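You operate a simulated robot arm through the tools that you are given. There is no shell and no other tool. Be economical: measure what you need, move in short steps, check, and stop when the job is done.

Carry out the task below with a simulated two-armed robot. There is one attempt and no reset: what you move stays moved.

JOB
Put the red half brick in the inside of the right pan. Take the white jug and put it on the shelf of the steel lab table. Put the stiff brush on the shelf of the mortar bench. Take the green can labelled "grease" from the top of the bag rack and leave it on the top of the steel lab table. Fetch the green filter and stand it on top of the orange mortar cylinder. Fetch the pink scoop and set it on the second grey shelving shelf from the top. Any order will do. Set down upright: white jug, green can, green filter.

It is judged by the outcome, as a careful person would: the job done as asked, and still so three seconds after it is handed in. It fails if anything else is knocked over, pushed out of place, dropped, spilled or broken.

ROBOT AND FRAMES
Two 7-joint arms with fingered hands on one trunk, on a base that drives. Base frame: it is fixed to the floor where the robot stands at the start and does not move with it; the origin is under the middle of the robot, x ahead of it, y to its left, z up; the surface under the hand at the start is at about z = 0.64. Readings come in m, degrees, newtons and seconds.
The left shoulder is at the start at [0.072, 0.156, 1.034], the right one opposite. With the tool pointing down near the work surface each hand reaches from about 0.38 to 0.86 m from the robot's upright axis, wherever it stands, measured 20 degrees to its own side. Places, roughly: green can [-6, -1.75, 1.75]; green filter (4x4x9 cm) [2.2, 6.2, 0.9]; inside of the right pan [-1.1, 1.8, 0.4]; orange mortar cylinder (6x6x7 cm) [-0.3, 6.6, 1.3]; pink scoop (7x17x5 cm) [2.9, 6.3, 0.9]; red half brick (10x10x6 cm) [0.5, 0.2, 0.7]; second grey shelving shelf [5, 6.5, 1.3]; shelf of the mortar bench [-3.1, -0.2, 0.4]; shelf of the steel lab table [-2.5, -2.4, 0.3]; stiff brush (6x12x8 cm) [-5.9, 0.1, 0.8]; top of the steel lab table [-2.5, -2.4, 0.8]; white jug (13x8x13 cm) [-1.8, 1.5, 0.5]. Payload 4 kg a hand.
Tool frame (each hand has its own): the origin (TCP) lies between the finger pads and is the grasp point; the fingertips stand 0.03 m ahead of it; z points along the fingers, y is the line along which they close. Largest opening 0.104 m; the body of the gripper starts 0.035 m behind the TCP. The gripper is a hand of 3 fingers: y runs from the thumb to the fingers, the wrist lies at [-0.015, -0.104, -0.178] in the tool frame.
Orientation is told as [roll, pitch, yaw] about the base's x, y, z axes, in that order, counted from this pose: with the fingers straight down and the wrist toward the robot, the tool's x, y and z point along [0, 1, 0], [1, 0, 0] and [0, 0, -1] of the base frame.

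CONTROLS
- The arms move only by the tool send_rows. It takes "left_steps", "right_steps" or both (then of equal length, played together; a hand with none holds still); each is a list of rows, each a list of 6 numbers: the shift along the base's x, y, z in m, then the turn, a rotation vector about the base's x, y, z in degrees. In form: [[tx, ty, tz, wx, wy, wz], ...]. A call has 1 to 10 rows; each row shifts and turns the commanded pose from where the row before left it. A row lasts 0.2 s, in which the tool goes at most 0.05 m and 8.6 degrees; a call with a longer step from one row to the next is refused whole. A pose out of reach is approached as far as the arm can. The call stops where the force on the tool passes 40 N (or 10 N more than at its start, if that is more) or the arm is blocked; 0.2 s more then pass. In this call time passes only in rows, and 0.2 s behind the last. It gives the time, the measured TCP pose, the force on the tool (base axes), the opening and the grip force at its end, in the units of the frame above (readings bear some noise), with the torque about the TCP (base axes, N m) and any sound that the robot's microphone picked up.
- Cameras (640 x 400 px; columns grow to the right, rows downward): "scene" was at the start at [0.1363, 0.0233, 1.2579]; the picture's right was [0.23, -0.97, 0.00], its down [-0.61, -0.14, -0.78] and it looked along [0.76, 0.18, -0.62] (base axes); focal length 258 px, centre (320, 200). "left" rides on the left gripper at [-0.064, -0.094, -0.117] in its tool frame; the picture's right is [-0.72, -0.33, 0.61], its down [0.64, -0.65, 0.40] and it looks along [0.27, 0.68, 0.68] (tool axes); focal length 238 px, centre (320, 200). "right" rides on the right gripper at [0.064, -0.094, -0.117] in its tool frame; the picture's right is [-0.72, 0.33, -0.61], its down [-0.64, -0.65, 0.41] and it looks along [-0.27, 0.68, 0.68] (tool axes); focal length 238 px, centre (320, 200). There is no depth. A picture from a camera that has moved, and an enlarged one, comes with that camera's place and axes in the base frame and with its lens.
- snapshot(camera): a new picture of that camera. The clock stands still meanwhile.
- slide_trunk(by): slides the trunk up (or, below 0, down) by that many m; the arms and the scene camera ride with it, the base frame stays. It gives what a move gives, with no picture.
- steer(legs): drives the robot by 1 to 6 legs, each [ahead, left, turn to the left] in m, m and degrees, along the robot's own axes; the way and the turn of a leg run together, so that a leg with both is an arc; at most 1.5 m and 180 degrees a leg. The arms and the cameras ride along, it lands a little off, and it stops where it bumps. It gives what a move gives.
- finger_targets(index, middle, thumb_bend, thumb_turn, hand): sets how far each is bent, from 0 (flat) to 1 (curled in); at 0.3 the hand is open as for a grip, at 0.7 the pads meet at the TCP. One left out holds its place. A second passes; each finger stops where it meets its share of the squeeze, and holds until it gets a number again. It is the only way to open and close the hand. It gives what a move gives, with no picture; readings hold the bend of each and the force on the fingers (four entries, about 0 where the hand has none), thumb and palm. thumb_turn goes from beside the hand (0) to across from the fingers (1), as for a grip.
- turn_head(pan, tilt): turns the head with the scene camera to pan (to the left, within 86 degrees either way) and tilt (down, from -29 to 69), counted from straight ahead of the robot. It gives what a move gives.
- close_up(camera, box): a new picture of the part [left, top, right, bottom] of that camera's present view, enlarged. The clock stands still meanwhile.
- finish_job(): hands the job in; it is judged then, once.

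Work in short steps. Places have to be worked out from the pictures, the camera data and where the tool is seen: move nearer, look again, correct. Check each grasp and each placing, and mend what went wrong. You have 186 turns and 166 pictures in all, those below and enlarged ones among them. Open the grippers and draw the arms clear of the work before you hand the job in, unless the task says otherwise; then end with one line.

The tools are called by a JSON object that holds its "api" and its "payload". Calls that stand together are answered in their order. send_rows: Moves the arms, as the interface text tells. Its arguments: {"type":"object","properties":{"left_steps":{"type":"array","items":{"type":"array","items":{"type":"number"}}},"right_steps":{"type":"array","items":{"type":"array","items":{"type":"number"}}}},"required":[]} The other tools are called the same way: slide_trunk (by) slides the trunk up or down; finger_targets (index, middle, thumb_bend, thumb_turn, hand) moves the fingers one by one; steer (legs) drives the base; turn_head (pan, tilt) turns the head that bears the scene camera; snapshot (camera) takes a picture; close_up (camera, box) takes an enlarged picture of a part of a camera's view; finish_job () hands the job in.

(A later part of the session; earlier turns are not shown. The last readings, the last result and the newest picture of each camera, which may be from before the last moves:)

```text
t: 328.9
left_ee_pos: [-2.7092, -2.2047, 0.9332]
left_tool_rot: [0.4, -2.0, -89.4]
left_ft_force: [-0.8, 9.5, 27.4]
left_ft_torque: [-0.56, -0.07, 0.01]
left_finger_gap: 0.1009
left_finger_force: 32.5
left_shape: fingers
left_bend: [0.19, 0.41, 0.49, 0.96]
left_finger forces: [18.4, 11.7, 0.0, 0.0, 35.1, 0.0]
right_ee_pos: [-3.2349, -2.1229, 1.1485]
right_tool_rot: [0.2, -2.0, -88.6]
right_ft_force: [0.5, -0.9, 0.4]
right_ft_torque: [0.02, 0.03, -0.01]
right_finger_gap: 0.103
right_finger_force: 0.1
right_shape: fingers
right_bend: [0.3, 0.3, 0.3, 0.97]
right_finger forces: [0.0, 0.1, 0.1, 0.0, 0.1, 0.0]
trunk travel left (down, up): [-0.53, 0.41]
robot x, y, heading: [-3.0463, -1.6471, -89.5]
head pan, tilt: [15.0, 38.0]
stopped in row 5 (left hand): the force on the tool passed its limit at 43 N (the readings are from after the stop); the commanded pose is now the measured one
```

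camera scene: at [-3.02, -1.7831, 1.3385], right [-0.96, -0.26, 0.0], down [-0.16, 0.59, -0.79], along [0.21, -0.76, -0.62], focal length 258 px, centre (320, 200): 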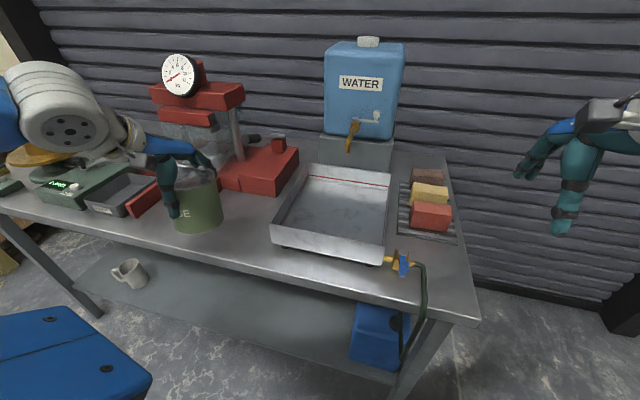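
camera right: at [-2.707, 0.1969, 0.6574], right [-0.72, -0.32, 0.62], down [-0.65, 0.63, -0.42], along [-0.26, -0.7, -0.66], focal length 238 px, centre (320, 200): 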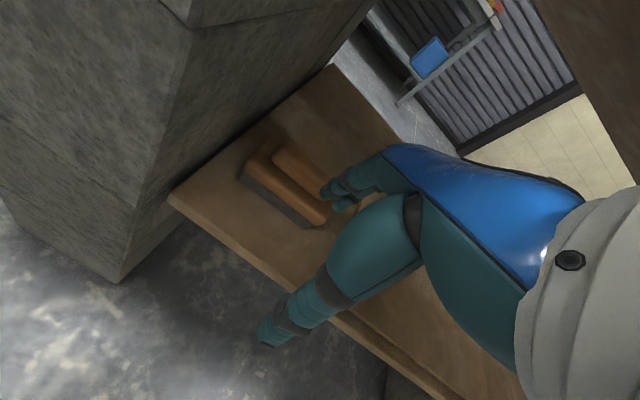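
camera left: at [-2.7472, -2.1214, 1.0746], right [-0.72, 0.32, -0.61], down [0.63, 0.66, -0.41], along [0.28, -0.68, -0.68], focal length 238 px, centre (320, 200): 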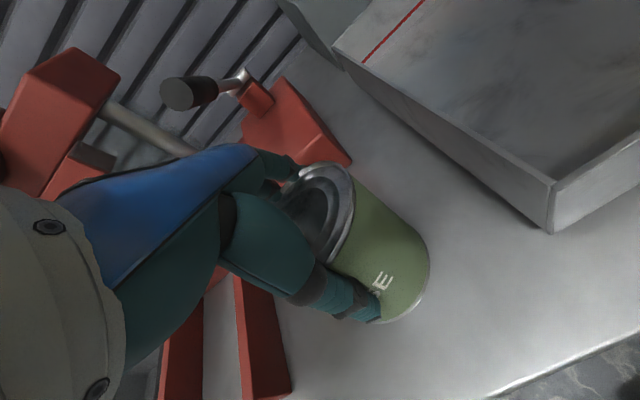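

It touched down. I'll check before releasing.

{"api": "send_rows", "payload": {"left_steps": [[0, 0, 0.003, 0, 0, 0]]}}

{"api": "close_up", "payload": {"camera": "scene", "box": [60, 80, 380, 280]}}

{"api": "snapshot", "payload": {"camera": "left"}}

```text
t: 329.3
left_ee_pos: [-2.7086, -2.2055, 0.9336]
left_tool_rot: [0.4, -1.7, -89.4]
left_ft_force: [-0.6, 2.0, 23.0]
left_ft_torque: [-1.14, -0.12, 0.0]
left_finger_gap: 0.1006
left_finger_force: 33.6
left_shape: fingers
left_bend: [0.18, 0.4, 0.49, 0.96]
left_finger forces: [22.1, 13.9, 0.0, 0.1, 30.9, 0.0]
right_ee_pos: [-3.235, -2.1242, 1.1479]
right_tool_rot: [0.2, -2.1, -88.6]
right_ft_force: [0.1, 0.0, 0.4]
right_ft_torque: [0.03, -0.02, 0.0]
right_finger_gap: 0.1032
right_finger_force: 0.1
right_shape: fingers
right_bend: [0.3, 0.3, 0.3, 0.97]
right_finger forces: [0.0, 0.1, 0.1, 0.0, 0.0, 0.1]
trunk travel left (down, up): [-0.53, 0.41]
robot x, y, heading: [-3.0446, -1.6525, -89.5]
head pan, tilt: [15.0, 38.0]
```

```text
2.00 times, centred on (220, 180) of scene
camera zoom: at [-3.0263, -1.7797, 1.3392], right [-0.96, -0.26, 0.0], down [-0.16, 0.59, -0.79], along [0.21, -0.76, -0.61], focal length 517 px, centre (520, 240)
```

zoom: 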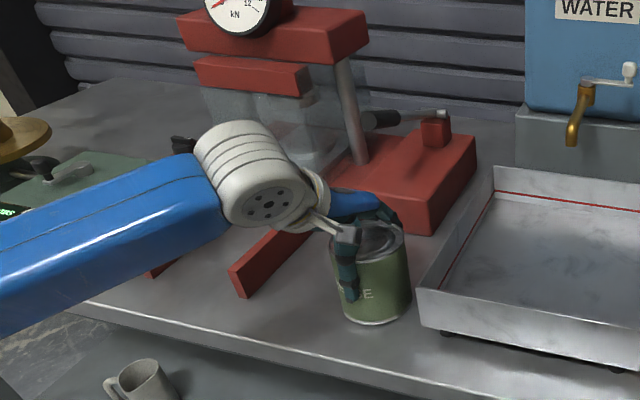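

```text
58 pictures are left
camera left: at [-2.7732, -2.1084, 1.0478], right [-0.72, 0.3, -0.63], down [0.64, 0.65, -0.42], along [0.28, -0.7, -0.66], focal length 238 px, centre (320, 200)
```

left: 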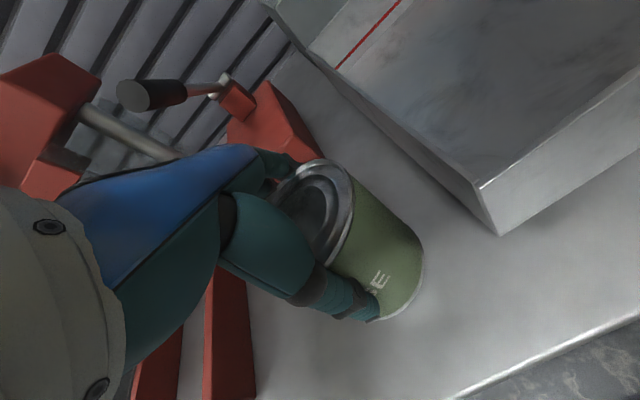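

The can sits flat on the tabletop. I'll release and rise.

{"api": "finger_targets", "payload": {"hand": "left", "index": 0.13, "middle": 0.13, "thumb_bend": 0.2}}

{"api": "send_rows", "payload": {"left_steps": [[0, 0, 0.015, 0, 0, 0], [0, 0, 0.025, 0, 0, 0], [0, 0, 0.03, 0, 0, 0], [0, 0, 0.04, 0, 0, 0], [0, 0, 0.04, 0, 0, 0], [0, 0.04, 0.0, 0, 0, 0], [0, 0.04, 0, 0, 0, 0]]}}

{"api": "snapshot", "payload": {"camera": "scene"}}

```text
t: 330.3
left_ee_pos: [-2.7067, -2.2062, 0.9287]
left_tool_rot: [0.2, -1.2, -89.4]
left_ft_force: [-0.2, 0.9, -0.4]
left_ft_torque: [0.0, -0.03, 0.02]
left_finger_gap: 0.1354
left_finger_force: 0.4
left_shape: fingers
left_bend: [0.13, 0.13, 0.2, 0.97]
left_finger forces: [0.0, 0.1, 0.0, 0.0, 0.3, 0.0]
right_ee_pos: [-3.2329, -2.126, 1.1473]
right_tool_rot: [0.0, -1.8, -88.7]
right_ft_force: [-0.4, -0.1, -0.3]
right_ft_torque: [-0.02, -0.02, -0.01]
right_finger_gap: 0.1027
right_finger_force: 0.1
right_shape: fingers
right_bend: [0.3, 0.3, 0.3, 0.97]
right_finger forces: [0.0, 0.0, 0.1, 0.0, 0.0, 0.1]
trunk travel left (down, up): [-0.53, 0.41]
robot x, y, heading: [-3.0468, -1.6521, -89.8]
head pan, tilt: [15.0, 38.0]
```

```text
t: 331.9
left_ee_pos: [-2.7064, -2.1224, 1.0804]
left_tool_rot: [0.1, -1.4, -89.5]
left_ft_force: [0.7, 0.3, -0.1]
left_ft_torque: [-0.01, 0.02, 0.02]
left_finger_gap: 0.1352
left_finger_force: 0.0
left_shape: fingers
left_bend: [0.13, 0.13, 0.2, 0.97]
left_finger forces: [0.0, 0.0, 0.1, 0.0, 0.0, 0.0]
right_ee_pos: [-3.2309, -2.1233, 1.1486]
right_tool_rot: [0.0, -2.0, -88.8]
right_ft_force: [0.3, -0.5, -0.3]
right_ft_torque: [0.0, 0.02, -0.01]
right_finger_gap: 0.1029
right_finger_force: 0.1
right_shape: fingers
right_bend: [0.3, 0.3, 0.3, 0.97]
right_finger forces: [0.1, 0.0, 0.0, 0.1, 0.1, 0.0]
trunk travel left (down, up): [-0.53, 0.41]
robot x, y, heading: [-3.0474, -1.6477, -89.6]
head pan, tilt: [15.0, 38.0]
```

```text
57 pictures are left
camera scene: at [-3.0213, -1.7809, 1.3388], right [-0.96, -0.26, 0.0], down [-0.16, 0.59, -0.79], along [0.21, -0.76, -0.62], focal length 258 px, centre (320, 200)
```

scene: 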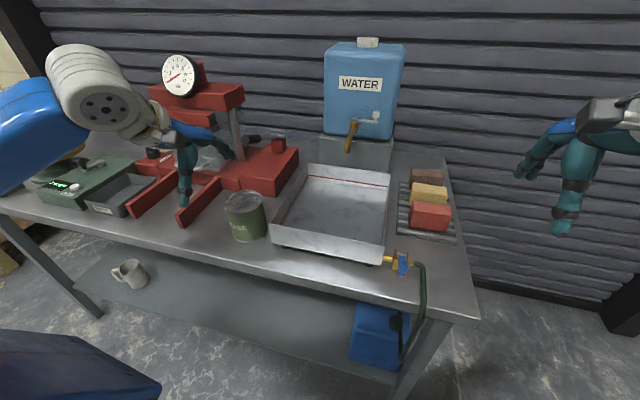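

The can is placed upright on the lab table. The remaining jobs are the filter and the scoop in the north-east. I'll back out, raise the trunk, turn north and head to the central aisle.

{"api": "steer", "payload": {"legs": [[-0.5, 0, 0]]}}

{"api": "slide_trunk", "payload": {"by": 0.2}}

{"api": "steer", "payload": {"legs": [[0, 1.25, 0], [0, 0, 179], [0, -1.45, 0], [1.4, 0, 0], [1.3, 0, 0]]}}

{"api": "turn_head", "payload": {"pan": 0, "tilt": 25}}

{"api": "snapshot", "payload": {"camera": "scene"}}

```text
t: 334.8
left_ee_pos: [-2.711, -1.635, 1.0786]
left_tool_rot: [0.2, -1.2, -89.7]
left_ft_force: [0.7, -0.5, 0.4]
left_ft_torque: [0.04, 0.05, 0.01]
left_finger_gap: 0.135
left_finger_force: 0.1
left_shape: fingers
left_bend: [0.13, 0.13, 0.2, 0.97]
left_finger forces: [0.1, 0.1, 0.0, 0.1, 0.2, 0.1]
right_ee_pos: [-3.2366, -1.634, 1.1463]
right_tool_rot: [0.1, -1.8, -89.0]
right_ft_force: [0.1, -0.2, 0.0]
right_ft_torque: [0.01, -0.01, 0.0]
right_finger_gap: 0.1031
right_finger_force: 0.1
right_shape: fingers
right_bend: [0.3, 0.3, 0.3, 0.97]
right_finger forces: [0.0, 0.0, 0.0, 0.0, 0.0, 0.0]
trunk travel left (down, up): [-0.53, 0.41]
robot x, y, heading: [-3.0485, -1.1545, -90.1]
head pan, tilt: [15.0, 38.0]
```

```text
t: 337.0
left_ee_pos: [-2.7111, -1.6333, 1.2806]
left_tool_rot: [0.2, -1.3, -89.7]
left_ft_force: [0.4, -0.3, -1.2]
left_ft_torque: [-0.01, -0.01, 0.01]
left_finger_gap: 0.1353
left_finger_force: 0.0
left_shape: fingers
left_bend: [0.13, 0.13, 0.2, 0.97]
left_finger forces: [0.1, 0.0, 0.0, 0.0, 0.1, 0.0]
right_ee_pos: [-3.2365, -1.6312, 1.3483]
right_tool_rot: [-0.1, -1.9, -88.9]
right_ft_force: [0.0, 0.0, -0.5]
right_ft_torque: [0.0, 0.01, 0.0]
right_finger_gap: 0.1032
right_finger_force: 0.0
right_shape: fingers
right_bend: [0.3, 0.3, 0.3, 0.97]
right_finger forces: [0.0, 0.0, 0.1, 0.1, 0.0, 0.1]
trunk travel left (down, up): [-0.73, 0.21]
robot x, y, heading: [-3.0498, -1.1601, -89.9]
head pan, tilt: [15.0, 38.0]
```

```text
t: 370.2
left_ee_pos: [-0.6728, 1.9545, 1.281]
left_tool_rot: [0.2, -1.2, 90.8]
left_ft_force: [-0.6, 0.3, -0.8]
left_ft_torque: [0.02, -0.03, 0.02]
left_finger_gap: 0.1349
left_finger_force: 0.0
left_shape: fingers
left_bend: [0.13, 0.13, 0.2, 0.97]
left_finger forces: [0.0, 0.0, 0.0, 0.0, 0.0, 0.0]
right_ee_pos: [-0.1467, 1.9586, 1.3472]
right_tool_rot: [0.1, -2.0, 91.4]
right_ft_force: [-0.3, -0.1, -0.1]
right_ft_torque: [0.01, 0.0, -0.01]
right_finger_gap: 0.1029
right_finger_force: 0.1
right_shape: fingers
right_bend: [0.3, 0.3, 0.3, 0.97]
right_finger forces: [0.0, 0.1, 0.0, 0.0, 0.1, 0.0]
trunk travel left (down, up): [-0.73, 0.21]
robot x, y, heading: [-0.3348, 1.4824, 90.8]
head pan, tilt: [15.0, 38.0]
```

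```text
t: 370.9
left_ee_pos: [-0.6714, 1.9558, 1.2814]
left_tool_rot: [0.2, -1.4, 90.8]
left_ft_force: [-0.7, -0.2, -0.5]
left_ft_torque: [0.0, -0.01, -0.03]
left_finger_gap: 0.1351
left_finger_force: 0.1
left_shape: fingers
left_bend: [0.13, 0.13, 0.2, 0.97]
left_finger forces: [0.0, 0.0, 0.0, 0.0, 0.0, 0.0]
right_ee_pos: [-0.1462, 1.9584, 1.3485]
right_tool_rot: [0.0, -1.9, 91.6]
right_ft_force: [0.6, 0.4, -0.1]
right_ft_torque: [-0.01, 0.03, -0.02]
right_finger_gap: 0.103
right_finger_force: 0.0
right_shape: fingers
right_bend: [0.3, 0.3, 0.3, 0.97]
right_finger forces: [0.0, 0.0, 0.0, 0.1, 0.1, 0.0]
trunk travel left (down, up): [-0.73, 0.21]
robot x, y, heading: [-0.332, 1.4807, 90.6]
head pan, tilt: [0.0, 25.0]
```

```text
56 pictures are left
camera scene: at [-0.3338, 1.6307, 1.5587], right [1.0, 0.01, 0.0], down [0.0, -0.42, -0.91], along [-0.01, 0.91, -0.42], focal length 258 px, centre (320, 200)
```

scene: 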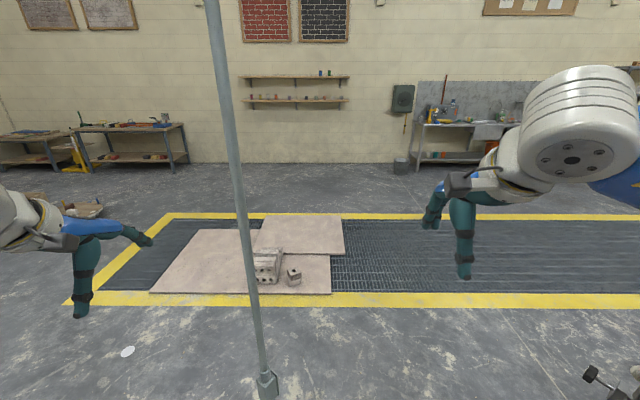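

The pole is at about (-0.66, 2.52), directly ahead of the left hand. I'll check the right side of the aisle before shifting.

{"api": "turn_head", "payload": {"pan": -40, "tilt": 50}}

{"api": "snapshot", "payload": {"camera": "scene"}}

```text
t: 372.0
left_ee_pos: [-0.6713, 1.9543, 1.2811]
left_tool_rot: [0.2, -1.3, 90.8]
left_ft_force: [-0.1, -0.8, -0.9]
left_ft_torque: [0.01, 0.03, 0.0]
left_finger_gap: 0.135
left_finger_force: 0.0
left_shape: fingers
left_bend: [0.13, 0.13, 0.2, 0.97]
left_finger forces: [0.0, 0.1, 0.0, 0.0, 0.0, 0.0]
right_ee_pos: [-0.1469, 1.9572, 1.3474]
right_tool_rot: [0.1, -2.0, 91.5]
right_ft_force: [0.2, -0.1, 0.6]
right_ft_torque: [0.02, 0.01, -0.02]
right_finger_gap: 0.103
right_finger_force: 0.1
right_shape: fingers
right_bend: [0.3, 0.3, 0.3, 0.97]
right_finger forces: [0.0, 0.0, 0.0, 0.0, 0.1, 0.0]
trunk travel left (down, up): [-0.73, 0.21]
robot x, y, heading: [-0.3303, 1.4835, 90.6]
head pan, tilt: [-40.0, 50.0]
```

```text
55 pictures are left
camera scene: at [-0.284, 1.5979, 1.5214], right [0.77, -0.63, 0.0], down [-0.49, -0.59, -0.64], along [0.41, 0.5, -0.77], focal length 258 px, centre (320, 200)
```

scene: 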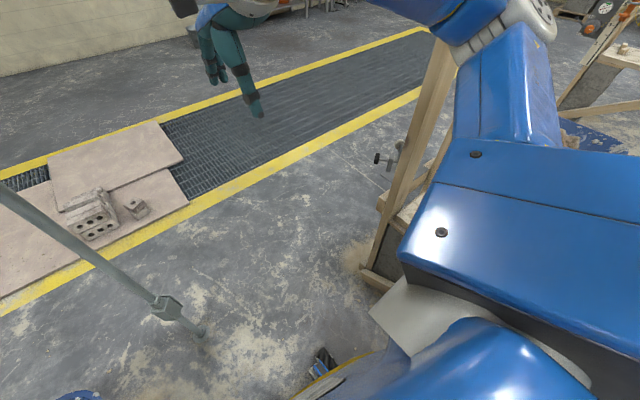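

The gap between pole (≈-0.58, 2.38) and post (≈0.38, 1.87) is about 1.1 m. I'll turn to heading 62°, centre on it, extend both hands forward to pull the elbows in, and drive straight through toward the sink counter.

{"api": "steer", "payload": {"legs": [[0, 0, -28.6], [0, 0.1, 0]]}}

{"api": "send_rows", "payload": {"left_steps": [[0.04, 0.026, 0, 0, 0, 0], [0.04, 0.026, 0, 0, 0, 0], [0.04, 0.026, 0, 0, 0, 0], [0.04, 0.026, 0, 0, 0, 0], [0.04, 0.026, 0, 0, 0, 0]], "right_steps": [[0.02, 0.037, 0, 0, 0, 0], [0.02, 0.037, 0, 0, 0, 0], [0.02, 0.037, 0, 0, 0, 0], [0.02, 0.037, 0, 0, 0, 0], [0.02, 0.037, 0, 0, 0, 0]]}}

{"api": "turn_head", "payload": {"pan": 0, "tilt": 35}}

{"api": "snapshot", "payload": {"camera": "scene"}}

```text
t: 374.6
left_ee_pos: [-0.4544, 2.0862, 1.2912]
left_tool_rot: [1.8, -1.6, 61.7]
left_ft_force: [1.4, -1.0, 0.7]
left_ft_torque: [0.01, 0.03, 0.02]
left_finger_gap: 0.1349
left_finger_force: 0.2
left_shape: fingers
left_bend: [0.13, 0.13, 0.2, 0.97]
left_finger forces: [0.0, 0.0, 0.0, 0.0, 0.0, 0.1]
right_ee_pos: [0.01, 1.8346, 1.3416]
right_tool_rot: [1.6, -1.9, 62.1]
right_ft_force: [1.1, -0.7, -0.3]
right_ft_torque: [0.02, 0.14, 0.04]
right_finger_gap: 0.1032
right_finger_force: 0.0
right_shape: fingers
right_bend: [0.3, 0.3, 0.3, 0.97]
right_finger forces: [0.0, 0.0, 0.1, 0.0, 0.0, 0.0]
trunk travel left (down, up): [-0.73, 0.21]
robot x, y, heading: [-0.415, 1.5257, 61.2]
head pan, tilt: [-40.0, 50.0]
```

```text
t: 375.8
left_ee_pos: [-0.2866, 2.2393, 1.2782]
left_tool_rot: [0.4, -1.2, 61.9]
left_ft_force: [-1.2, 0.2, -0.6]
left_ft_torque: [-0.04, -0.01, -0.01]
left_finger_gap: 0.1351
left_finger_force: 0.1
left_shape: fingers
left_bend: [0.13, 0.13, 0.2, 0.97]
left_finger forces: [0.0, 0.0, 0.0, 0.0, 0.0, 0.0]
right_ee_pos: [0.0728, 2.0445, 1.3448]
right_tool_rot: [-0.1, -1.7, 62.5]
right_ft_force: [-1.1, -0.6, 0.3]
right_ft_torque: [-0.03, -0.03, -0.01]
right_finger_gap: 0.103
right_finger_force: 0.1
right_shape: fingers
right_bend: [0.3, 0.3, 0.3, 0.97]
right_finger forces: [0.0, 0.0, 0.0, 0.0, 0.0, 0.1]
trunk travel left (down, up): [-0.73, 0.21]
robot x, y, heading: [-0.4141, 1.5234, 61.7]
head pan, tilt: [-40.0, 50.0]
```

```text
t: 376.8
left_ee_pos: [-0.2967, 2.2357, 1.2813]
left_tool_rot: [-0.1, -1.6, 61.7]
left_ft_force: [-0.9, 0.9, -0.3]
left_ft_torque: [-0.01, -0.08, -0.05]
left_finger_gap: 0.1349
left_finger_force: 0.1
left_shape: fingers
left_bend: [0.13, 0.13, 0.2, 0.97]
left_finger forces: [0.0, 0.1, 0.1, 0.1, 0.0, 0.0]
right_ee_pos: [0.0654, 2.0399, 1.3494]
right_tool_rot: [-0.4, -2.0, 62.5]
right_ft_force: [-0.5, 0.6, 0.1]
right_ft_torque: [-0.01, -0.04, -0.01]
right_finger_gap: 0.1032
right_finger_force: 0.2
right_shape: fingers
right_bend: [0.3, 0.3, 0.3, 0.97]
right_finger forces: [0.1, 0.0, 0.0, 0.0, 0.1, 0.0]
trunk travel left (down, up): [-0.73, 0.21]
robot x, y, heading: [-0.4138, 1.5299, 61.6]
head pan, tilt: [0.0, 35.0]
```

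```text
54 pictures are left
camera scene: at [-0.3611, 1.6617, 1.5429], right [0.88, -0.47, 0.01], down [-0.27, -0.51, -0.82], along [0.39, 0.72, -0.58], focal length 258 px, centre (320, 200)
```

scene: 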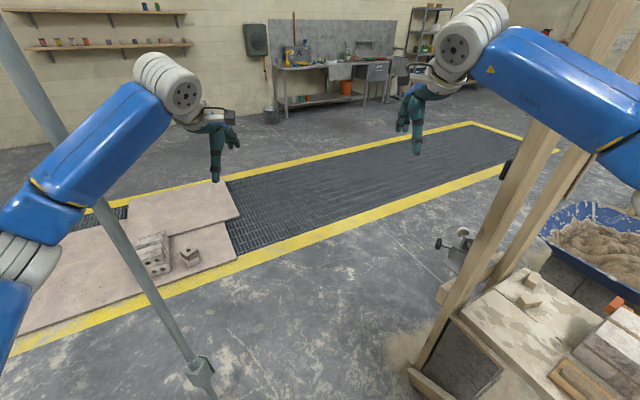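

Both elbows should clear by about 10 cm. I'll advance in a short leg and check.

{"api": "steer", "payload": {"legs": [[0.3, 0, 0]]}}

{"api": "turn_head", "payload": {"pan": 55, "tilt": 20}}

{"api": "snapshot", "payload": {"camera": "scene"}}

{"api": "turn_head", "payload": {"pan": -55, "tilt": 20}}

{"api": "snapshot", "payload": {"camera": "scene"}}

```text
t: 378.9
left_ee_pos: [-0.123, 2.4926, 1.2842]
left_tool_rot: [0.9, -1.5, 61.3]
left_ft_force: [0.8, 0.7, 0.5]
left_ft_torque: [0.0, 0.0, 0.01]
left_finger_gap: 0.1348
left_finger_force: 0.0
left_shape: fingers
left_bend: [0.13, 0.13, 0.2, 0.98]
left_finger forces: [0.0, 0.0, 0.1, 0.0, 0.0, 0.0]
right_ee_pos: [0.2355, 2.2957, 1.3428]
right_tool_rot: [0.6, -1.8, 61.8]
right_ft_force: [0.7, -0.3, 0.2]
right_ft_torque: [0.02, 0.04, 0.0]
right_finger_gap: 0.1033
right_finger_force: 0.0
right_shape: fingers
right_bend: [0.3, 0.3, 0.3, 0.97]
right_finger forces: [0.0, 0.1, 0.1, 0.0, 0.0, 0.0]
trunk travel left (down, up): [-0.73, 0.21]
robot x, y, heading: [-0.2654, 1.7966, 61.4]
head pan, tilt: [0.0, 35.0]
```

```text
t: 380.1
left_ee_pos: [-0.1354, 2.4959, 1.2835]
left_tool_rot: [0.4, -1.7, 61.5]
left_ft_force: [0.7, 1.0, -0.4]
left_ft_torque: [-0.01, 0.01, 0.0]
left_finger_gap: 0.1351
left_finger_force: 0.0
left_shape: fingers
left_bend: [0.13, 0.13, 0.2, 0.98]
left_finger forces: [0.0, 0.0, 0.0, 0.1, 0.0, 0.0]
right_ee_pos: [0.2242, 2.2967, 1.3474]
right_tool_rot: [0.1, -2.0, 62.1]
right_ft_force: [-1.2, -0.2, 0.2]
right_ft_torque: [0.0, -0.02, 0.0]
right_finger_gap: 0.1032
right_finger_force: 0.1
right_shape: fingers
right_bend: [0.3, 0.3, 0.3, 0.97]
right_finger forces: [0.0, 0.1, 0.0, 0.0, 0.0, 0.0]
trunk travel left (down, up): [-0.73, 0.21]
robot x, y, heading: [-0.265, 1.7949, 61.3]
head pan, tilt: [55.0, 20.0]
```

```text
53 pictures are left
camera scene: at [-0.2859, 1.9276, 1.5668], right [0.9, 0.44, 0.0], down [0.15, -0.31, -0.94], along [-0.42, 0.84, -0.34], focal length 258 px, centre (320, 200)
```

scene: 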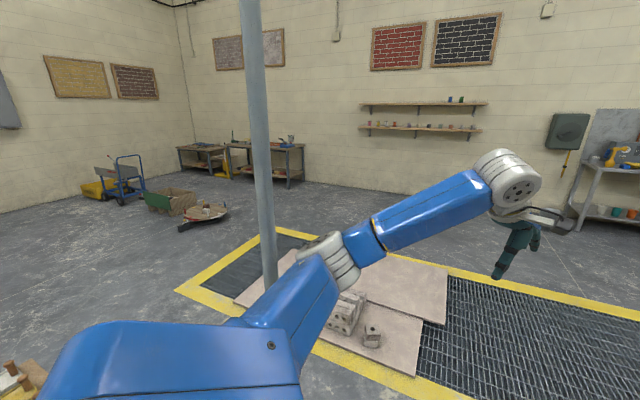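

```text
t: 382.0
left_ee_pos: [-0.133, 2.4941, 1.2829]
left_tool_rot: [0.5, -1.6, 61.4]
left_ft_force: [-0.9, 0.0, -0.2]
left_ft_torque: [0.01, 0.03, 0.02]
left_finger_gap: 0.1349
left_finger_force: 0.0
left_shape: fingers
left_bend: [0.13, 0.13, 0.2, 0.98]
left_finger forces: [0.0, 0.0, 0.1, 0.1, 0.1, 0.1]
right_ee_pos: [0.2268, 2.2981, 1.3465]
right_tool_rot: [0.1, -1.9, 61.9]
right_ft_force: [-1.1, 0.3, 0.0]
right_ft_torque: [0.0, 0.0, 0.0]
right_finger_gap: 0.1031
right_finger_force: 0.1
right_shape: fingers
right_bend: [0.3, 0.3, 0.3, 0.97]
right_finger forces: [0.0, 0.1, 0.0, 0.0, 0.0, 0.0]
trunk travel left (down, up): [-0.73, 0.21]
robot x, y, heading: [-0.2679, 1.7957, 61.3]
head pan, tilt: [-55.0, 20.0]
```

```text
52 pictures are left
camera scene: at [-0.1486, 1.8548, 1.5668], right [0.11, -0.99, 0.0], down [-0.34, -0.04, -0.94], along [0.93, 0.1, -0.34], focal length 258 px, centre (320, 200)
```

scene: 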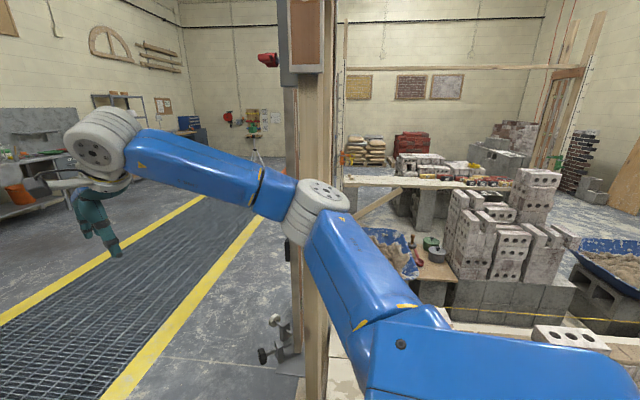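

Both sides clear, with the right post a little closer. I'll continue with a slight left bias, then on through.

{"api": "steer", "payload": {"legs": [[0.12, 0.03, 0], [0.6, 0, 0]]}}

{"api": "turn_head", "payload": {"pan": 0, "tilt": 30}}

{"api": "snapshot", "payload": {"camera": "scene"}}

```text
t: 386.2
left_ee_pos: [0.1702, 3.1296, 1.2855]
left_tool_rot: [0.5, -1.7, 61.9]
left_ft_force: [0.3, -0.4, -0.7]
left_ft_torque: [0.02, -0.01, -0.03]
left_finger_gap: 0.1351
left_finger_force: 0.2
left_shape: fingers
left_bend: [0.13, 0.13, 0.2, 0.98]
left_finger forces: [0.1, 0.0, 0.1, 0.1, 0.0, 0.0]
right_ee_pos: [0.5316, 2.9349, 1.3477]
right_tool_rot: [0.1, -2.0, 62.5]
right_ft_force: [-0.3, -0.9, -0.4]
right_ft_torque: [0.0, 0.02, 0.01]
right_finger_gap: 0.1034
right_finger_force: 0.0
right_shape: fingers
right_bend: [0.3, 0.3, 0.3, 0.97]
right_finger forces: [0.1, 0.1, 0.0, 0.0, 0.0, 0.0]
trunk travel left (down, up): [-0.73, 0.21]
robot x, y, heading: [0.0469, 2.4293, 61.8]
head pan, tilt: [-55.0, 20.0]
```

```text
t: 387.5
left_ee_pos: [0.1714, 3.1288, 1.2853]
left_tool_rot: [0.5, -1.8, 61.7]
left_ft_force: [0.3, 0.4, -0.2]
left_ft_torque: [0.01, 0.0, -0.02]
left_finger_gap: 0.1348
left_finger_force: 0.0
left_shape: fingers
left_bend: [0.13, 0.13, 0.2, 0.98]
left_finger forces: [0.0, 0.1, 0.0, 0.0, 0.0, 0.1]
right_ee_pos: [0.5329, 2.9343, 1.3476]
right_tool_rot: [0.2, -2.1, 62.3]
right_ft_force: [0.2, 0.6, -0.1]
right_ft_torque: [-0.02, -0.02, -0.01]
right_finger_gap: 0.1032
right_finger_force: 0.1
right_shape: fingers
right_bend: [0.3, 0.3, 0.3, 0.97]
right_finger forces: [0.1, 0.1, 0.1, 0.0, 0.0, 0.0]
trunk travel left (down, up): [-0.73, 0.21]
robot x, y, heading: [0.044, 2.4269, 61.7]
head pan, tilt: [0.0, 30.0]
```

```text
51 pictures are left
camera scene: at [0.1118, 2.5599, 1.5507], right [0.88, -0.47, 0.0], down [-0.24, -0.44, -0.86], along [0.41, 0.76, -0.5], focal length 258 px, centre (320, 200)
```

scene: 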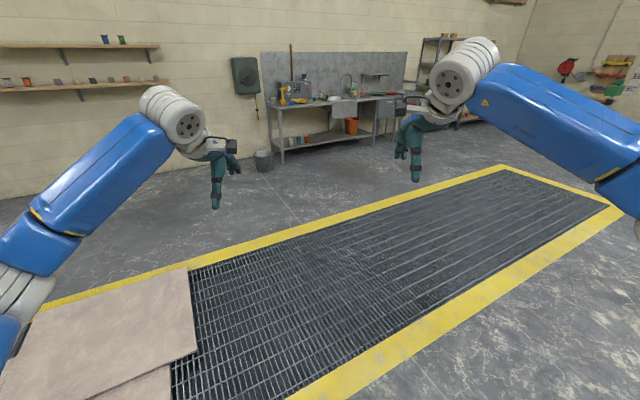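

I'm through the gap and the planks are well to the left of my line. I'll drive across the flush grating toward the sink bench.

{"api": "steer", "payload": {"legs": [[1.4, 0, 0], [1.2, 0, 0]]}}

{"api": "turn_head", "payload": {"pan": 10, "tilt": 25}}

{"api": "snapshot", "payload": {"camera": "scene"}}

```text
t: 400.0
left_ee_pos: [1.379, 5.4111, 1.2856]
left_tool_rot: [0.5, -1.8, 61.5]
left_ft_force: [-0.5, -0.3, 0.3]
left_ft_torque: [0.01, -0.01, -0.04]
left_finger_gap: 0.1349
left_finger_force: 0.2
left_shape: fingers
left_bend: [0.13, 0.13, 0.2, 0.98]
left_finger forces: [0.0, 0.0, 0.1, 0.1, 0.0, 0.0]
right_ee_pos: [1.7388, 5.2143, 1.3489]
right_tool_rot: [0.2, -2.1, 62.1]
right_ft_force: [0.6, -0.3, 0.0]
right_ft_torque: [0.0, 0.02, -0.04]
right_finger_gap: 0.1031
right_finger_force: 0.2
right_shape: fingers
right_bend: [0.3, 0.3, 0.3, 0.97]
right_finger forces: [0.1, 0.0, 0.1, 0.0, 0.1, 0.0]
trunk travel left (down, up): [-0.73, 0.21]
robot x, y, heading: [1.246, 4.7144, 61.4]
head pan, tilt: [0.0, 30.0]
```

```text
t: 400.8
left_ee_pos: [1.377, 5.4091, 1.2864]
left_tool_rot: [0.4, -2.0, 61.5]
left_ft_force: [-0.5, 0.1, 0.2]
left_ft_torque: [-0.06, 0.02, 0.02]
left_finger_gap: 0.135
left_finger_force: 0.0
left_shape: fingers
left_bend: [0.13, 0.13, 0.2, 0.98]
left_finger forces: [0.0, 0.1, 0.0, 0.1, 0.0, 0.0]
right_ee_pos: [1.7383, 5.2126, 1.3496]
right_tool_rot: [0.3, -2.1, 62.0]
right_ft_force: [-0.6, 0.0, 0.2]
right_ft_torque: [0.0, -0.03, -0.01]
right_finger_gap: 0.1029
right_finger_force: 0.2
right_shape: fingers
right_bend: [0.3, 0.3, 0.3, 0.97]
right_finger forces: [0.0, 0.0, 0.1, 0.0, 0.0, 0.0]
trunk travel left (down, up): [-0.73, 0.21]
robot x, y, heading: [1.2494, 4.7153, 61.3]
head pan, tilt: [10.0, 25.0]
```

```text
50 pictures are left
camera scene: at [1.302, 4.8506, 1.5586], right [0.95, -0.32, 0.0], down [-0.14, -0.4, -0.9], along [0.29, 0.86, -0.43], focal length 258 px, centre (320, 200)
```

scene: 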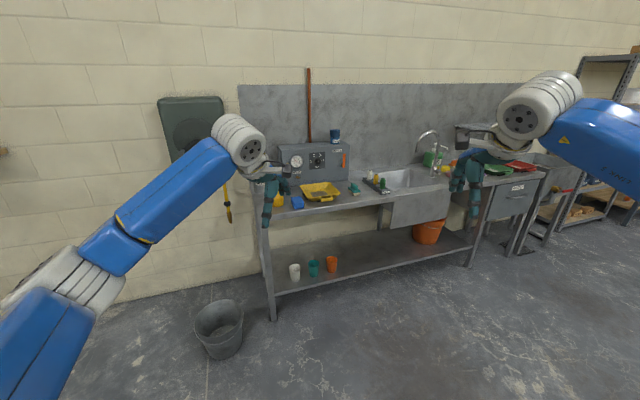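

I've reached the sink bench. I'll zoom on the counter for the green filter and the pink scoop.

{"api": "close_up", "payload": {"camera": "scene", "box": [260, 130, 420, 230]}}

{"api": "close_up", "payload": {"camera": "scene", "box": [400, 110, 640, 260]}}

```text
4.00 times, centred on (340, 180) of scene
camera zoom: at [1.302, 4.8506, 1.5586], right [0.95, -0.32, 0.0], down [-0.14, -0.4, -0.9], along [0.29, 0.86, -0.43], focal length 1034 px, centre (240, 280)
```

zoom: 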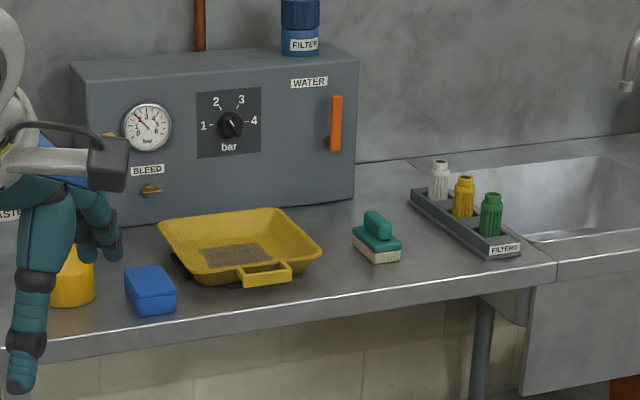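

```text
2.67 times, centred on (520, 185) of scene
camera zoom: at [1.302, 4.8506, 1.5586], right [0.95, -0.32, 0.0], down [-0.14, -0.4, -0.9], along [0.29, 0.86, -0.43], focal length 689 px, centre (-213, 240)
```

zoom: 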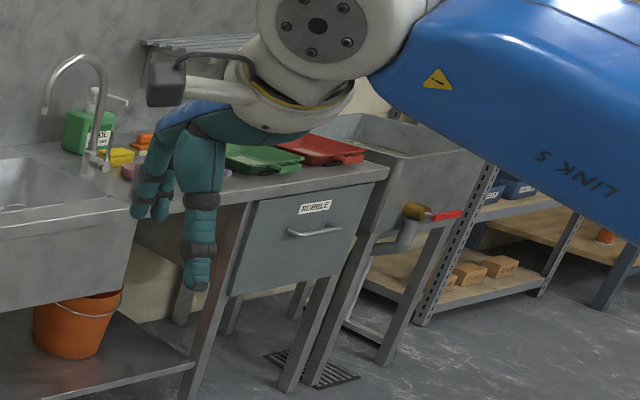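

The green filter is the front one in the FILTERS tray at about (2.236, 6.28), with the yellow one 9 cm behind it. The scoop is near (2.87, 6.33). I'll retract the hands, square up to the counter, and position between both.

{"api": "send_rows", "payload": {"left_steps": [[-0.02, -0.036, 0, 0, 0, 0], [-0.02, -0.036, 0, 0, 0, 0], [-0.02, -0.036, 0, 0, 0, 0], [-0.02, -0.036, 0, 0, 0, 0], [-0.02, -0.036, 0, 0, 0, 0]], "right_steps": [[-0.02, -0.036, 0, 0, 0, 0], [-0.02, -0.036, 0, 0, 0, 0], [-0.02, -0.036, 0, 0, 0, 0], [-0.02, -0.036, 0, 0, 0, 0], [-0.01, -0.036, 0, 0, 0, 0]]}}

{"api": "steer", "payload": {"legs": [[0, 0, 28.7], [0, -1.3, 0], [0.75, 0, 0]]}}

{"api": "turn_head", "payload": {"pan": 0, "tilt": 40}}

{"api": "snapshot", "payload": {"camera": "scene"}}

```text
t: 401.9
left_ee_pos: [1.2765, 5.224, 1.2895]
left_tool_rot: [0.5, -2.0, 61.4]
left_ft_force: [-0.5, -0.9, 0.0]
left_ft_torque: [0.06, -0.04, 0.03]
left_finger_gap: 0.1348
left_finger_force: 0.0
left_shape: fingers
left_bend: [0.13, 0.13, 0.2, 0.98]
left_finger forces: [0.0, 0.0, 0.1, 0.1, 0.0, 0.1]
right_ee_pos: [1.6472, 5.0278, 1.3501]
right_tool_rot: [0.2, -2.4, 62.2]
right_ft_force: [-1.6, -1.2, 0.0]
right_ft_torque: [0.01, -0.01, -0.04]
right_finger_gap: 0.1031
right_finger_force: 0.0
right_shape: fingers
right_bend: [0.3, 0.3, 0.3, 0.97]
right_finger forces: [0.0, 0.0, 0.0, 0.1, 0.1, 0.0]
trunk travel left (down, up): [-0.73, 0.21]
robot x, y, heading: [1.2437, 4.7117, 61.4]
head pan, tilt: [10.0, 25.0]
```

```text
t: 413.6
left_ee_pos: [2.3257, 5.9429, 1.2869]
left_tool_rot: [0.5, -1.9, 89.4]
left_ft_force: [0.1, -0.2, -0.7]
left_ft_torque: [-0.01, 0.01, -0.01]
left_finger_gap: 0.135
left_finger_force: 0.1
left_shape: fingers
left_bend: [0.13, 0.13, 0.2, 0.98]
left_finger forces: [0.1, 0.0, 0.0, 0.0, 0.0, 0.1]
right_ee_pos: [2.7459, 5.9421, 1.3497]
right_tool_rot: [0.3, -2.3, 89.9]
right_ft_force: [0.1, 0.3, -0.5]
right_ft_torque: [0.0, 0.0, 0.0]
right_finger_gap: 0.1032
right_finger_force: 0.0
right_shape: fingers
right_bend: [0.3, 0.3, 0.3, 0.97]
right_finger forces: [0.0, 0.0, 0.1, 0.1, 0.1, 0.0]
trunk travel left (down, up): [-0.73, 0.21]
robot x, y, heading: [2.5433, 5.4755, 89.1]
head pan, tilt: [10.0, 25.0]
```

```text
t: 414.3
left_ee_pos: [2.3253, 5.9425, 1.2864]
left_tool_rot: [0.5, -1.9, 89.3]
left_ft_force: [-0.4, 0.5, -0.1]
left_ft_torque: [-0.03, 0.01, 0.01]
left_finger_gap: 0.1349
left_finger_force: 0.1
left_shape: fingers
left_bend: [0.13, 0.13, 0.2, 0.98]
left_finger forces: [0.1, 0.1, 0.0, 0.0, 0.0, 0.1]
right_ee_pos: [2.7446, 5.943, 1.3497]
right_tool_rot: [0.2, -2.3, 89.9]
right_ft_force: [-0.2, -0.5, -0.1]
right_ft_torque: [0.02, -0.01, 0.01]
right_finger_gap: 0.1033
right_finger_force: 0.1
right_shape: fingers
right_bend: [0.3, 0.3, 0.3, 0.97]
right_finger forces: [0.0, 0.0, 0.0, 0.1, 0.1, 0.0]
trunk travel left (down, up): [-0.73, 0.21]
robot x, y, heading: [2.5383, 5.4735, 89.4]
head pan, tilt: [0.0, 40.0]
```

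```text
47 pictures are left
camera scene: at [2.5399, 5.6148, 1.5355], right [1.0, -0.01, 0.0], down [-0.01, -0.64, -0.77], along [0.01, 0.77, -0.64], focal length 258 px, centre (320, 200)
```

scene: 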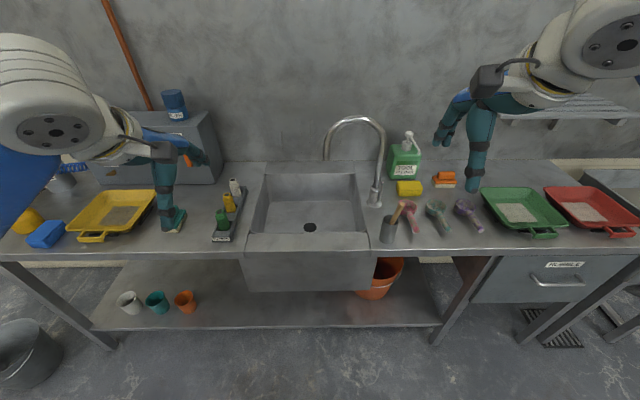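

Everything is visible now: the filter front-left of the sink and the pink scoop right of it. I'll zoom on both.

{"api": "close_up", "payload": {"camera": "scene", "box": [370, 150, 500, 250]}}

{"api": "close_up", "payload": {"camera": "scene", "box": [160, 160, 280, 260]}}

```text
4.00 times, centred on (435, 200) of scene
camera zoom: at [2.5399, 5.6148, 1.5355], right [1.0, -0.01, 0.0], down [-0.01, -0.64, -0.77], along [0.01, 0.77, -0.64], focal length 1034 px, centre (-140, 200)
```

zoom: 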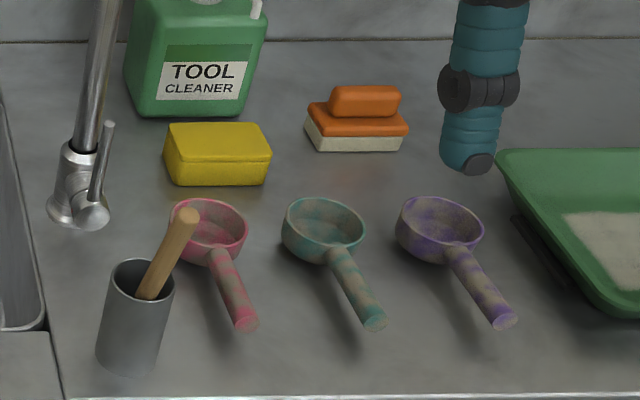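

```text
4.00 times, centred on (220, 210) of scene
camera zoom: at [2.5399, 5.6148, 1.5355], right [1.0, -0.01, 0.0], down [-0.01, -0.64, -0.77], along [0.01, 0.77, -0.64], focal length 1034 px, centre (720, 160)
```

zoom: 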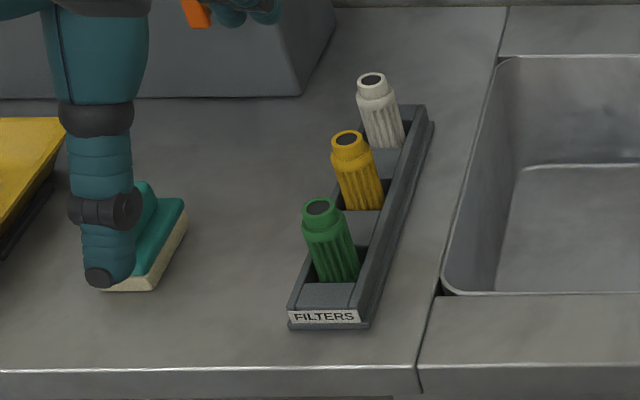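

The filters stand along y, so I want the left hand closing across x. I'll turn the robot to about 60° so the left hand can be yawed to about 15°, and lower the trunk a little.

{"api": "steer", "payload": {"legs": [[0, 0, -29.4], [-0.04, 0.41, 0]]}}

{"api": "slide_trunk", "payload": {"by": -0.13}}

{"api": "finger_targets", "payload": {"hand": "left", "index": 0.42, "middle": 0.42, "thumb_bend": 0.42}}

{"api": "send_rows", "payload": {"left_steps": [[0, 0.01, 0, 0, 0, -8.4], [0, 0.01, 0, 0, 0, -8.4], [0, 0.01, 0, 0, 0, -8.4], [0, 0.01, 0, 0, 0, -8.4], [0, 0.01, 0, 0, 0, -8.4]]}}

{"api": "turn_head", "payload": {"pan": 25, "tilt": 45}}

{"api": "snapshot", "payload": {"camera": "left"}}

{"api": "snapshot", "payload": {"camera": "scene"}}

```text
t: 418.3
left_ee_pos: [2.2167, 6.1549, 1.2865]
left_tool_rot: [0.8, -1.9, 59.8]
left_ft_force: [0.3, -1.0, -0.1]
left_ft_torque: [0.0, 0.0, 0.0]
left_finger_gap: 0.1347
left_finger_force: 0.0
left_shape: fingers
left_bend: [0.13, 0.13, 0.2, 0.98]
left_finger forces: [0.0, 0.0, 0.0, 0.0, 0.0, 0.0]
right_ee_pos: [2.5815, 5.9482, 1.3492]
right_tool_rot: [0.4, -2.4, 60.5]
right_ft_force: [-0.3, 0.6, -0.7]
right_ft_torque: [0.02, 0.0, 0.01]
right_finger_gap: 0.1032
right_finger_force: 0.1
right_shape: fingers
right_bend: [0.3, 0.3, 0.3, 0.97]
right_finger forces: [0.0, 0.1, 0.0, 0.1, 0.1, 0.0]
trunk travel left (down, up): [-0.73, 0.21]
robot x, y, heading: [2.1698, 5.6422, 59.7]
head pan, tilt: [0.0, 40.0]
```

```text
t: 419.9
left_ee_pos: [2.2121, 6.1554, 1.1564]
left_tool_rot: [0.6, -2.1, 59.9]
left_ft_force: [-0.4, 0.6, -0.3]
left_ft_torque: [0.01, 0.0, 0.01]
left_finger_gap: 0.1349
left_finger_force: 0.0
left_shape: fingers
left_bend: [0.13, 0.13, 0.2, 0.98]
left_finger forces: [0.0, 0.0, 0.0, 0.0, 0.0, 0.0]
right_ee_pos: [2.5768, 5.9479, 1.2211]
right_tool_rot: [0.3, -2.4, 60.5]
right_ft_force: [-0.3, -0.2, 0.9]
right_ft_torque: [0.02, -0.02, 0.0]
right_finger_gap: 0.1033
right_finger_force: 0.0
right_shape: fingers
right_bend: [0.3, 0.3, 0.3, 0.97]
right_finger forces: [0.0, 0.0, 0.1, 0.0, 0.0, 0.1]
trunk travel left (down, up): [-0.6, 0.34]
robot x, y, heading: [2.1687, 5.6419, 59.8]
head pan, tilt: [0.0, 40.0]
```

```text
t: 420.9
left_ee_pos: [2.2119, 6.1549, 1.1578]
left_tool_rot: [0.4, -2.0, 59.8]
left_ft_force: [0.5, 0.2, 0.2]
left_ft_torque: [0.01, 0.0, -0.01]
left_finger_gap: 0.0734
left_finger_force: 0.1
left_shape: fingers
left_bend: [0.42, 0.42, 0.42, 0.98]
left_finger forces: [0.0, 0.0, 0.0, 0.0, 0.0, 0.0]
right_ee_pos: [2.5767, 5.948, 1.22]
right_tool_rot: [0.2, -2.2, 60.4]
right_ft_force: [0.8, -0.5, -0.4]
right_ft_torque: [0.02, 0.02, 0.01]
right_finger_gap: 0.1029
right_finger_force: 0.0
right_shape: fingers
right_bend: [0.3, 0.3, 0.3, 0.97]
right_finger forces: [0.0, 0.1, 0.0, 0.0, 0.0, 0.1]
trunk travel left (down, up): [-0.6, 0.34]
robot x, y, heading: [2.1655, 5.6418, 59.8]
head pan, tilt: [0.0, 40.0]
```

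```text
t: 422.1
left_ee_pos: [2.2107, 6.2054, 1.156]
left_tool_rot: [0.4, -2.0, 17.7]
left_ft_force: [-0.3, -0.8, 1.3]
left_ft_torque: [-0.01, 0.0, 0.0]
left_finger_gap: 0.0733
left_finger_force: 0.1
left_shape: fingers
left_bend: [0.42, 0.42, 0.42, 0.98]
left_finger forces: [0.0, 0.1, 0.0, 0.1, 0.0, 0.0]
right_ee_pos: [2.5764, 5.9496, 1.2208]
right_tool_rot: [0.1, -2.2, 60.5]
right_ft_force: [-0.1, 0.4, -0.8]
right_ft_torque: [0.02, 0.02, -0.02]
right_finger_gap: 0.1032
right_finger_force: 0.1
right_shape: fingers
right_bend: [0.3, 0.3, 0.3, 0.97]
right_finger forces: [0.0, 0.1, 0.0, 0.1, 0.0, 0.1]
trunk travel left (down, up): [-0.6, 0.34]
robot x, y, heading: [2.1646, 5.6449, 60.0]
head pan, tilt: [0.0, 40.0]
```

```text
t: 423.0
left_ee_pos: [2.2111, 6.2053, 1.1565]
left_tool_rot: [0.5, -2.0, 17.9]
left_ft_force: [0.0, 0.4, -0.4]
left_ft_torque: [0.01, 0.03, 0.0]
left_finger_gap: 0.0733
left_finger_force: 0.0
left_shape: fingers
left_bend: [0.42, 0.42, 0.42, 0.98]
left_finger forces: [0.0, 0.0, 0.0, 0.0, 0.0, 0.0]
right_ee_pos: [2.5767, 5.9476, 1.2199]
right_tool_rot: [0.3, -2.3, 60.5]
right_ft_force: [0.1, 0.8, 0.0]
right_ft_torque: [-0.01, 0.0, 0.0]
right_finger_gap: 0.1033
right_finger_force: 0.0
right_shape: fingers
right_bend: [0.3, 0.3, 0.3, 0.97]
right_finger forces: [0.0, 0.1, 0.0, 0.1, 0.0, 0.0]
trunk travel left (down, up): [-0.6, 0.34]
robot x, y, heading: [2.166, 5.6438, 59.7]
head pan, tilt: [25.0, 45.0]
```

```text
44 pictures are left
camera left: at [2.1392, 6.1128, 1.2704], right [-0.07, -0.77, -0.63], down [-0.81, 0.42, -0.42], along [0.59, 0.48, -0.65], focal length 238 px, centre (320, 200)
```

left: 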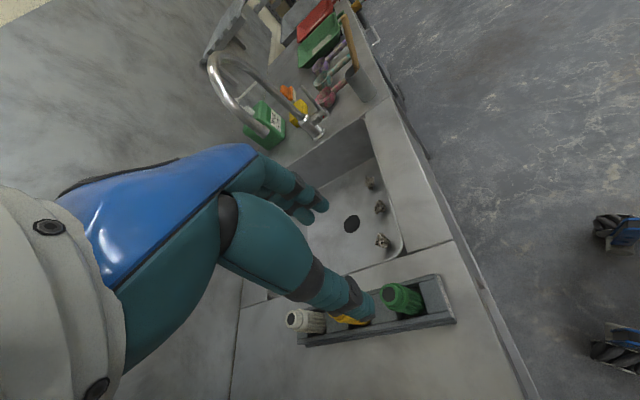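

```text
43 pictures are left
camera scene: at [2.2007, 5.7721, 1.3982], right [1.0, -0.09, 0.0], down [-0.07, -0.71, -0.71], along [0.06, 0.7, -0.71], focal length 258 px, centre (320, 200)
```

scene: 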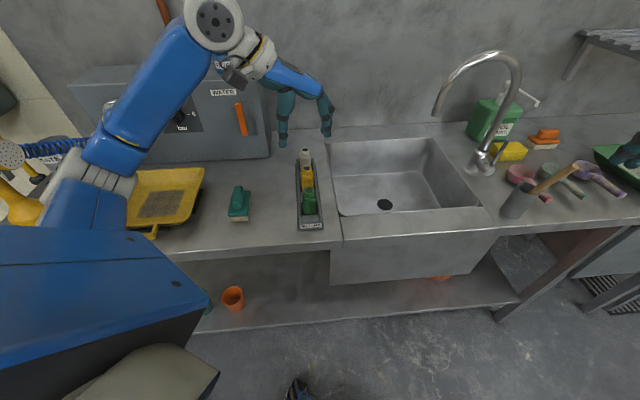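

Both views agree that the filter top is at (2.212, 6.238, 0.965). I'll align, level and descend to TCP 0.942.

{"api": "send_rows", "payload": {"left_steps": [[0.001, 0.017, -0.03, -0.6, 1.9, 0], [0, 0.016, -0.035, 0, 0, 0], [0, 0, -0.04, 0, 0, 0], [0, 0, -0.04, 0, 0, 0], [0, 0, -0.035, 0, 0, 0]]}}

{"api": "close_up", "payload": {"camera": "scene", "box": [230, 80, 390, 250]}}

{"api": "snapshot", "payload": {"camera": "left"}}

```text
t: 424.2
left_ee_pos: [2.2126, 6.2372, 0.9771]
left_tool_rot: [0.5, -0.1, 17.8]
left_ft_force: [0.0, -0.5, 0.7]
left_ft_torque: [0.02, -0.01, -0.02]
left_finger_gap: 0.0734
left_finger_force: 0.1
left_shape: fingers
left_bend: [0.42, 0.42, 0.42, 0.98]
left_finger forces: [0.0, 0.0, 0.0, 0.0, 0.0, 0.0]
right_ee_pos: [2.5774, 5.9484, 1.2206]
right_tool_rot: [0.1, -2.2, 60.5]
right_ft_force: [-0.8, -0.1, -0.5]
right_ft_torque: [-0.01, -0.01, 0.0]
right_finger_gap: 0.1032
right_finger_force: 0.1
right_shape: fingers
right_bend: [0.3, 0.3, 0.3, 0.97]
right_finger forces: [0.1, 0.0, 0.1, 0.0, 0.1, 0.0]
trunk travel left (down, up): [-0.6, 0.34]
robot x, y, heading: [2.1665, 5.6393, 59.8]
head pan, tilt: [25.0, 45.0]
```

```text
2.35 times, centred on (310, 165) of scene
camera zoom: at [2.2005, 5.7729, 1.3982], right [1.0, -0.09, 0.0], down [-0.06, -0.71, -0.71], along [0.06, 0.7, -0.71], focal length 608 px, centre (344, 282)
```

zoom: 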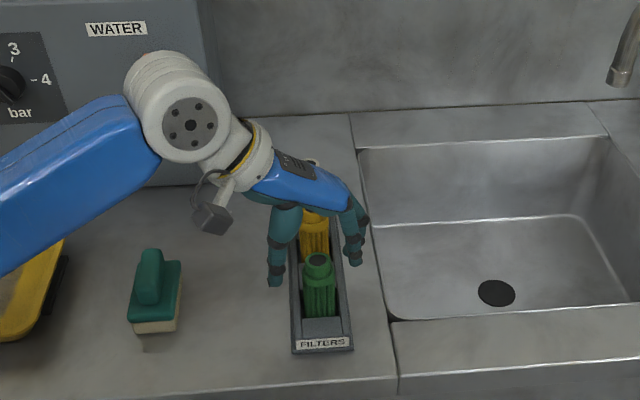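

```text
41 pictures are left
camera left: at [2.1446, 6.1473, 1.0939], right [-0.09, -0.78, -0.62], down [-0.82, 0.41, -0.4], along [0.57, 0.47, -0.68], focal length 238 px, centre (320, 200)
```

left: 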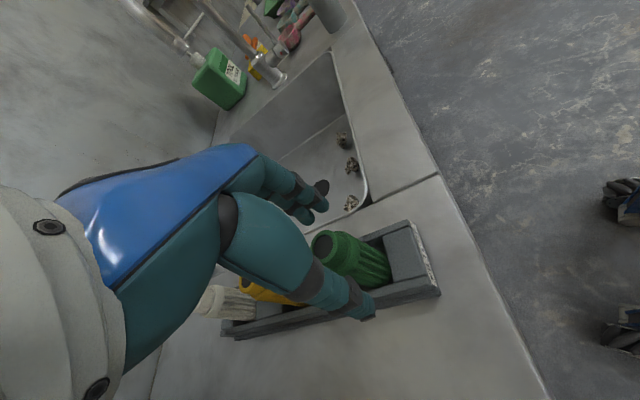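

The filter is centred between thumb and fingers. I'll go down the last 3.5 cm and close gently.

{"api": "send_rows", "payload": {"left_steps": [[0, 0, -0.02, 0, 0, 0], [0, 0, -0.015, 0, 0, 0]]}}

{"api": "finger_targets", "payload": {"hand": "left", "index": 0.64, "middle": 0.64, "thumb_bend": 0.64}}

{"api": "close_up", "payload": {"camera": "scene", "box": [230, 80, 390, 250]}}

```text
t: 424.8
left_ee_pos: [2.213, 6.2388, 0.9422]
left_tool_rot: [0.5, 0.0, 17.8]
left_ft_force: [0.4, -0.5, -0.1]
left_ft_torque: [-0.01, 0.01, 0.0]
left_finger_gap: 0.0737
left_finger_force: 0.0
left_shape: fingers
left_bend: [0.42, 0.42, 0.42, 0.98]
left_finger forces: [0.1, 0.0, 0.0, 0.0, 0.0, 0.0]
right_ee_pos: [2.5773, 5.9482, 1.2203]
right_tool_rot: [0.1, -2.2, 60.4]
right_ft_force: [0.8, 0.3, 0.8]
right_ft_torque: [0.01, 0.01, 0.0]
right_finger_gap: 0.1032
right_finger_force: 0.0
right_shape: fingers
right_bend: [0.3, 0.3, 0.3, 0.97]
right_finger forces: [0.0, 0.1, 0.0, 0.1, 0.0, 0.0]
trunk travel left (down, up): [-0.6, 0.34]
robot x, y, heading: [2.1683, 5.6449, 59.8]
head pan, tilt: [25.0, 45.0]
```

```text
t: 425.8
left_ee_pos: [2.2127, 6.2369, 0.9424]
left_tool_rot: [0.4, 0.1, 17.7]
left_ft_force: [2.3, 0.7, 1.1]
left_ft_torque: [0.04, -0.08, -0.02]
left_finger_gap: 0.0276
left_finger_force: 5.8
left_shape: fingers
left_bend: [0.6, 0.6, 0.59, 0.97]
left_finger forces: [2.6, 3.9, 0.0, 0.0, 4.8, 0.0]
right_ee_pos: [2.5766, 5.9487, 1.2198]
right_tool_rot: [0.2, -2.2, 60.5]
right_ft_force: [-0.2, -0.2, 0.5]
right_ft_torque: [0.0, 0.02, 0.02]
right_finger_gap: 0.1032
right_finger_force: 0.0
right_shape: fingers
right_bend: [0.3, 0.3, 0.3, 0.97]
right_finger forces: [0.0, 0.0, 0.0, 0.0, 0.1, 0.1]
trunk travel left (down, up): [-0.6, 0.34]
robot x, y, heading: [2.1682, 5.6463, 59.9]
head pan, tilt: [25.0, 45.0]
```

```text
2.35 times, centred on (310, 165) of scene
camera zoom: at [2.2012, 5.7723, 1.3982], right [1.0, -0.09, 0.0], down [-0.06, -0.71, -0.71], along [0.06, 0.7, -0.71], focal length 608 px, centre (344, 282)
```

zoom: 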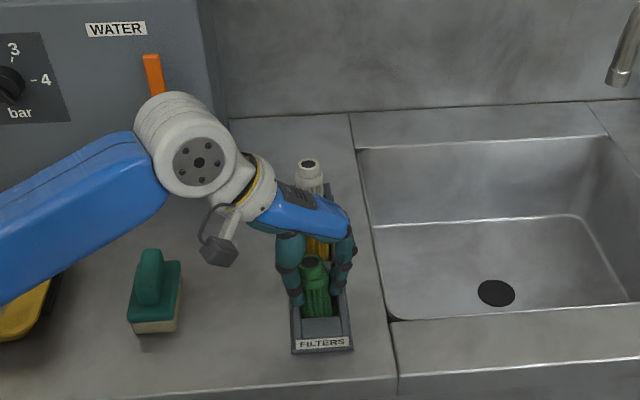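

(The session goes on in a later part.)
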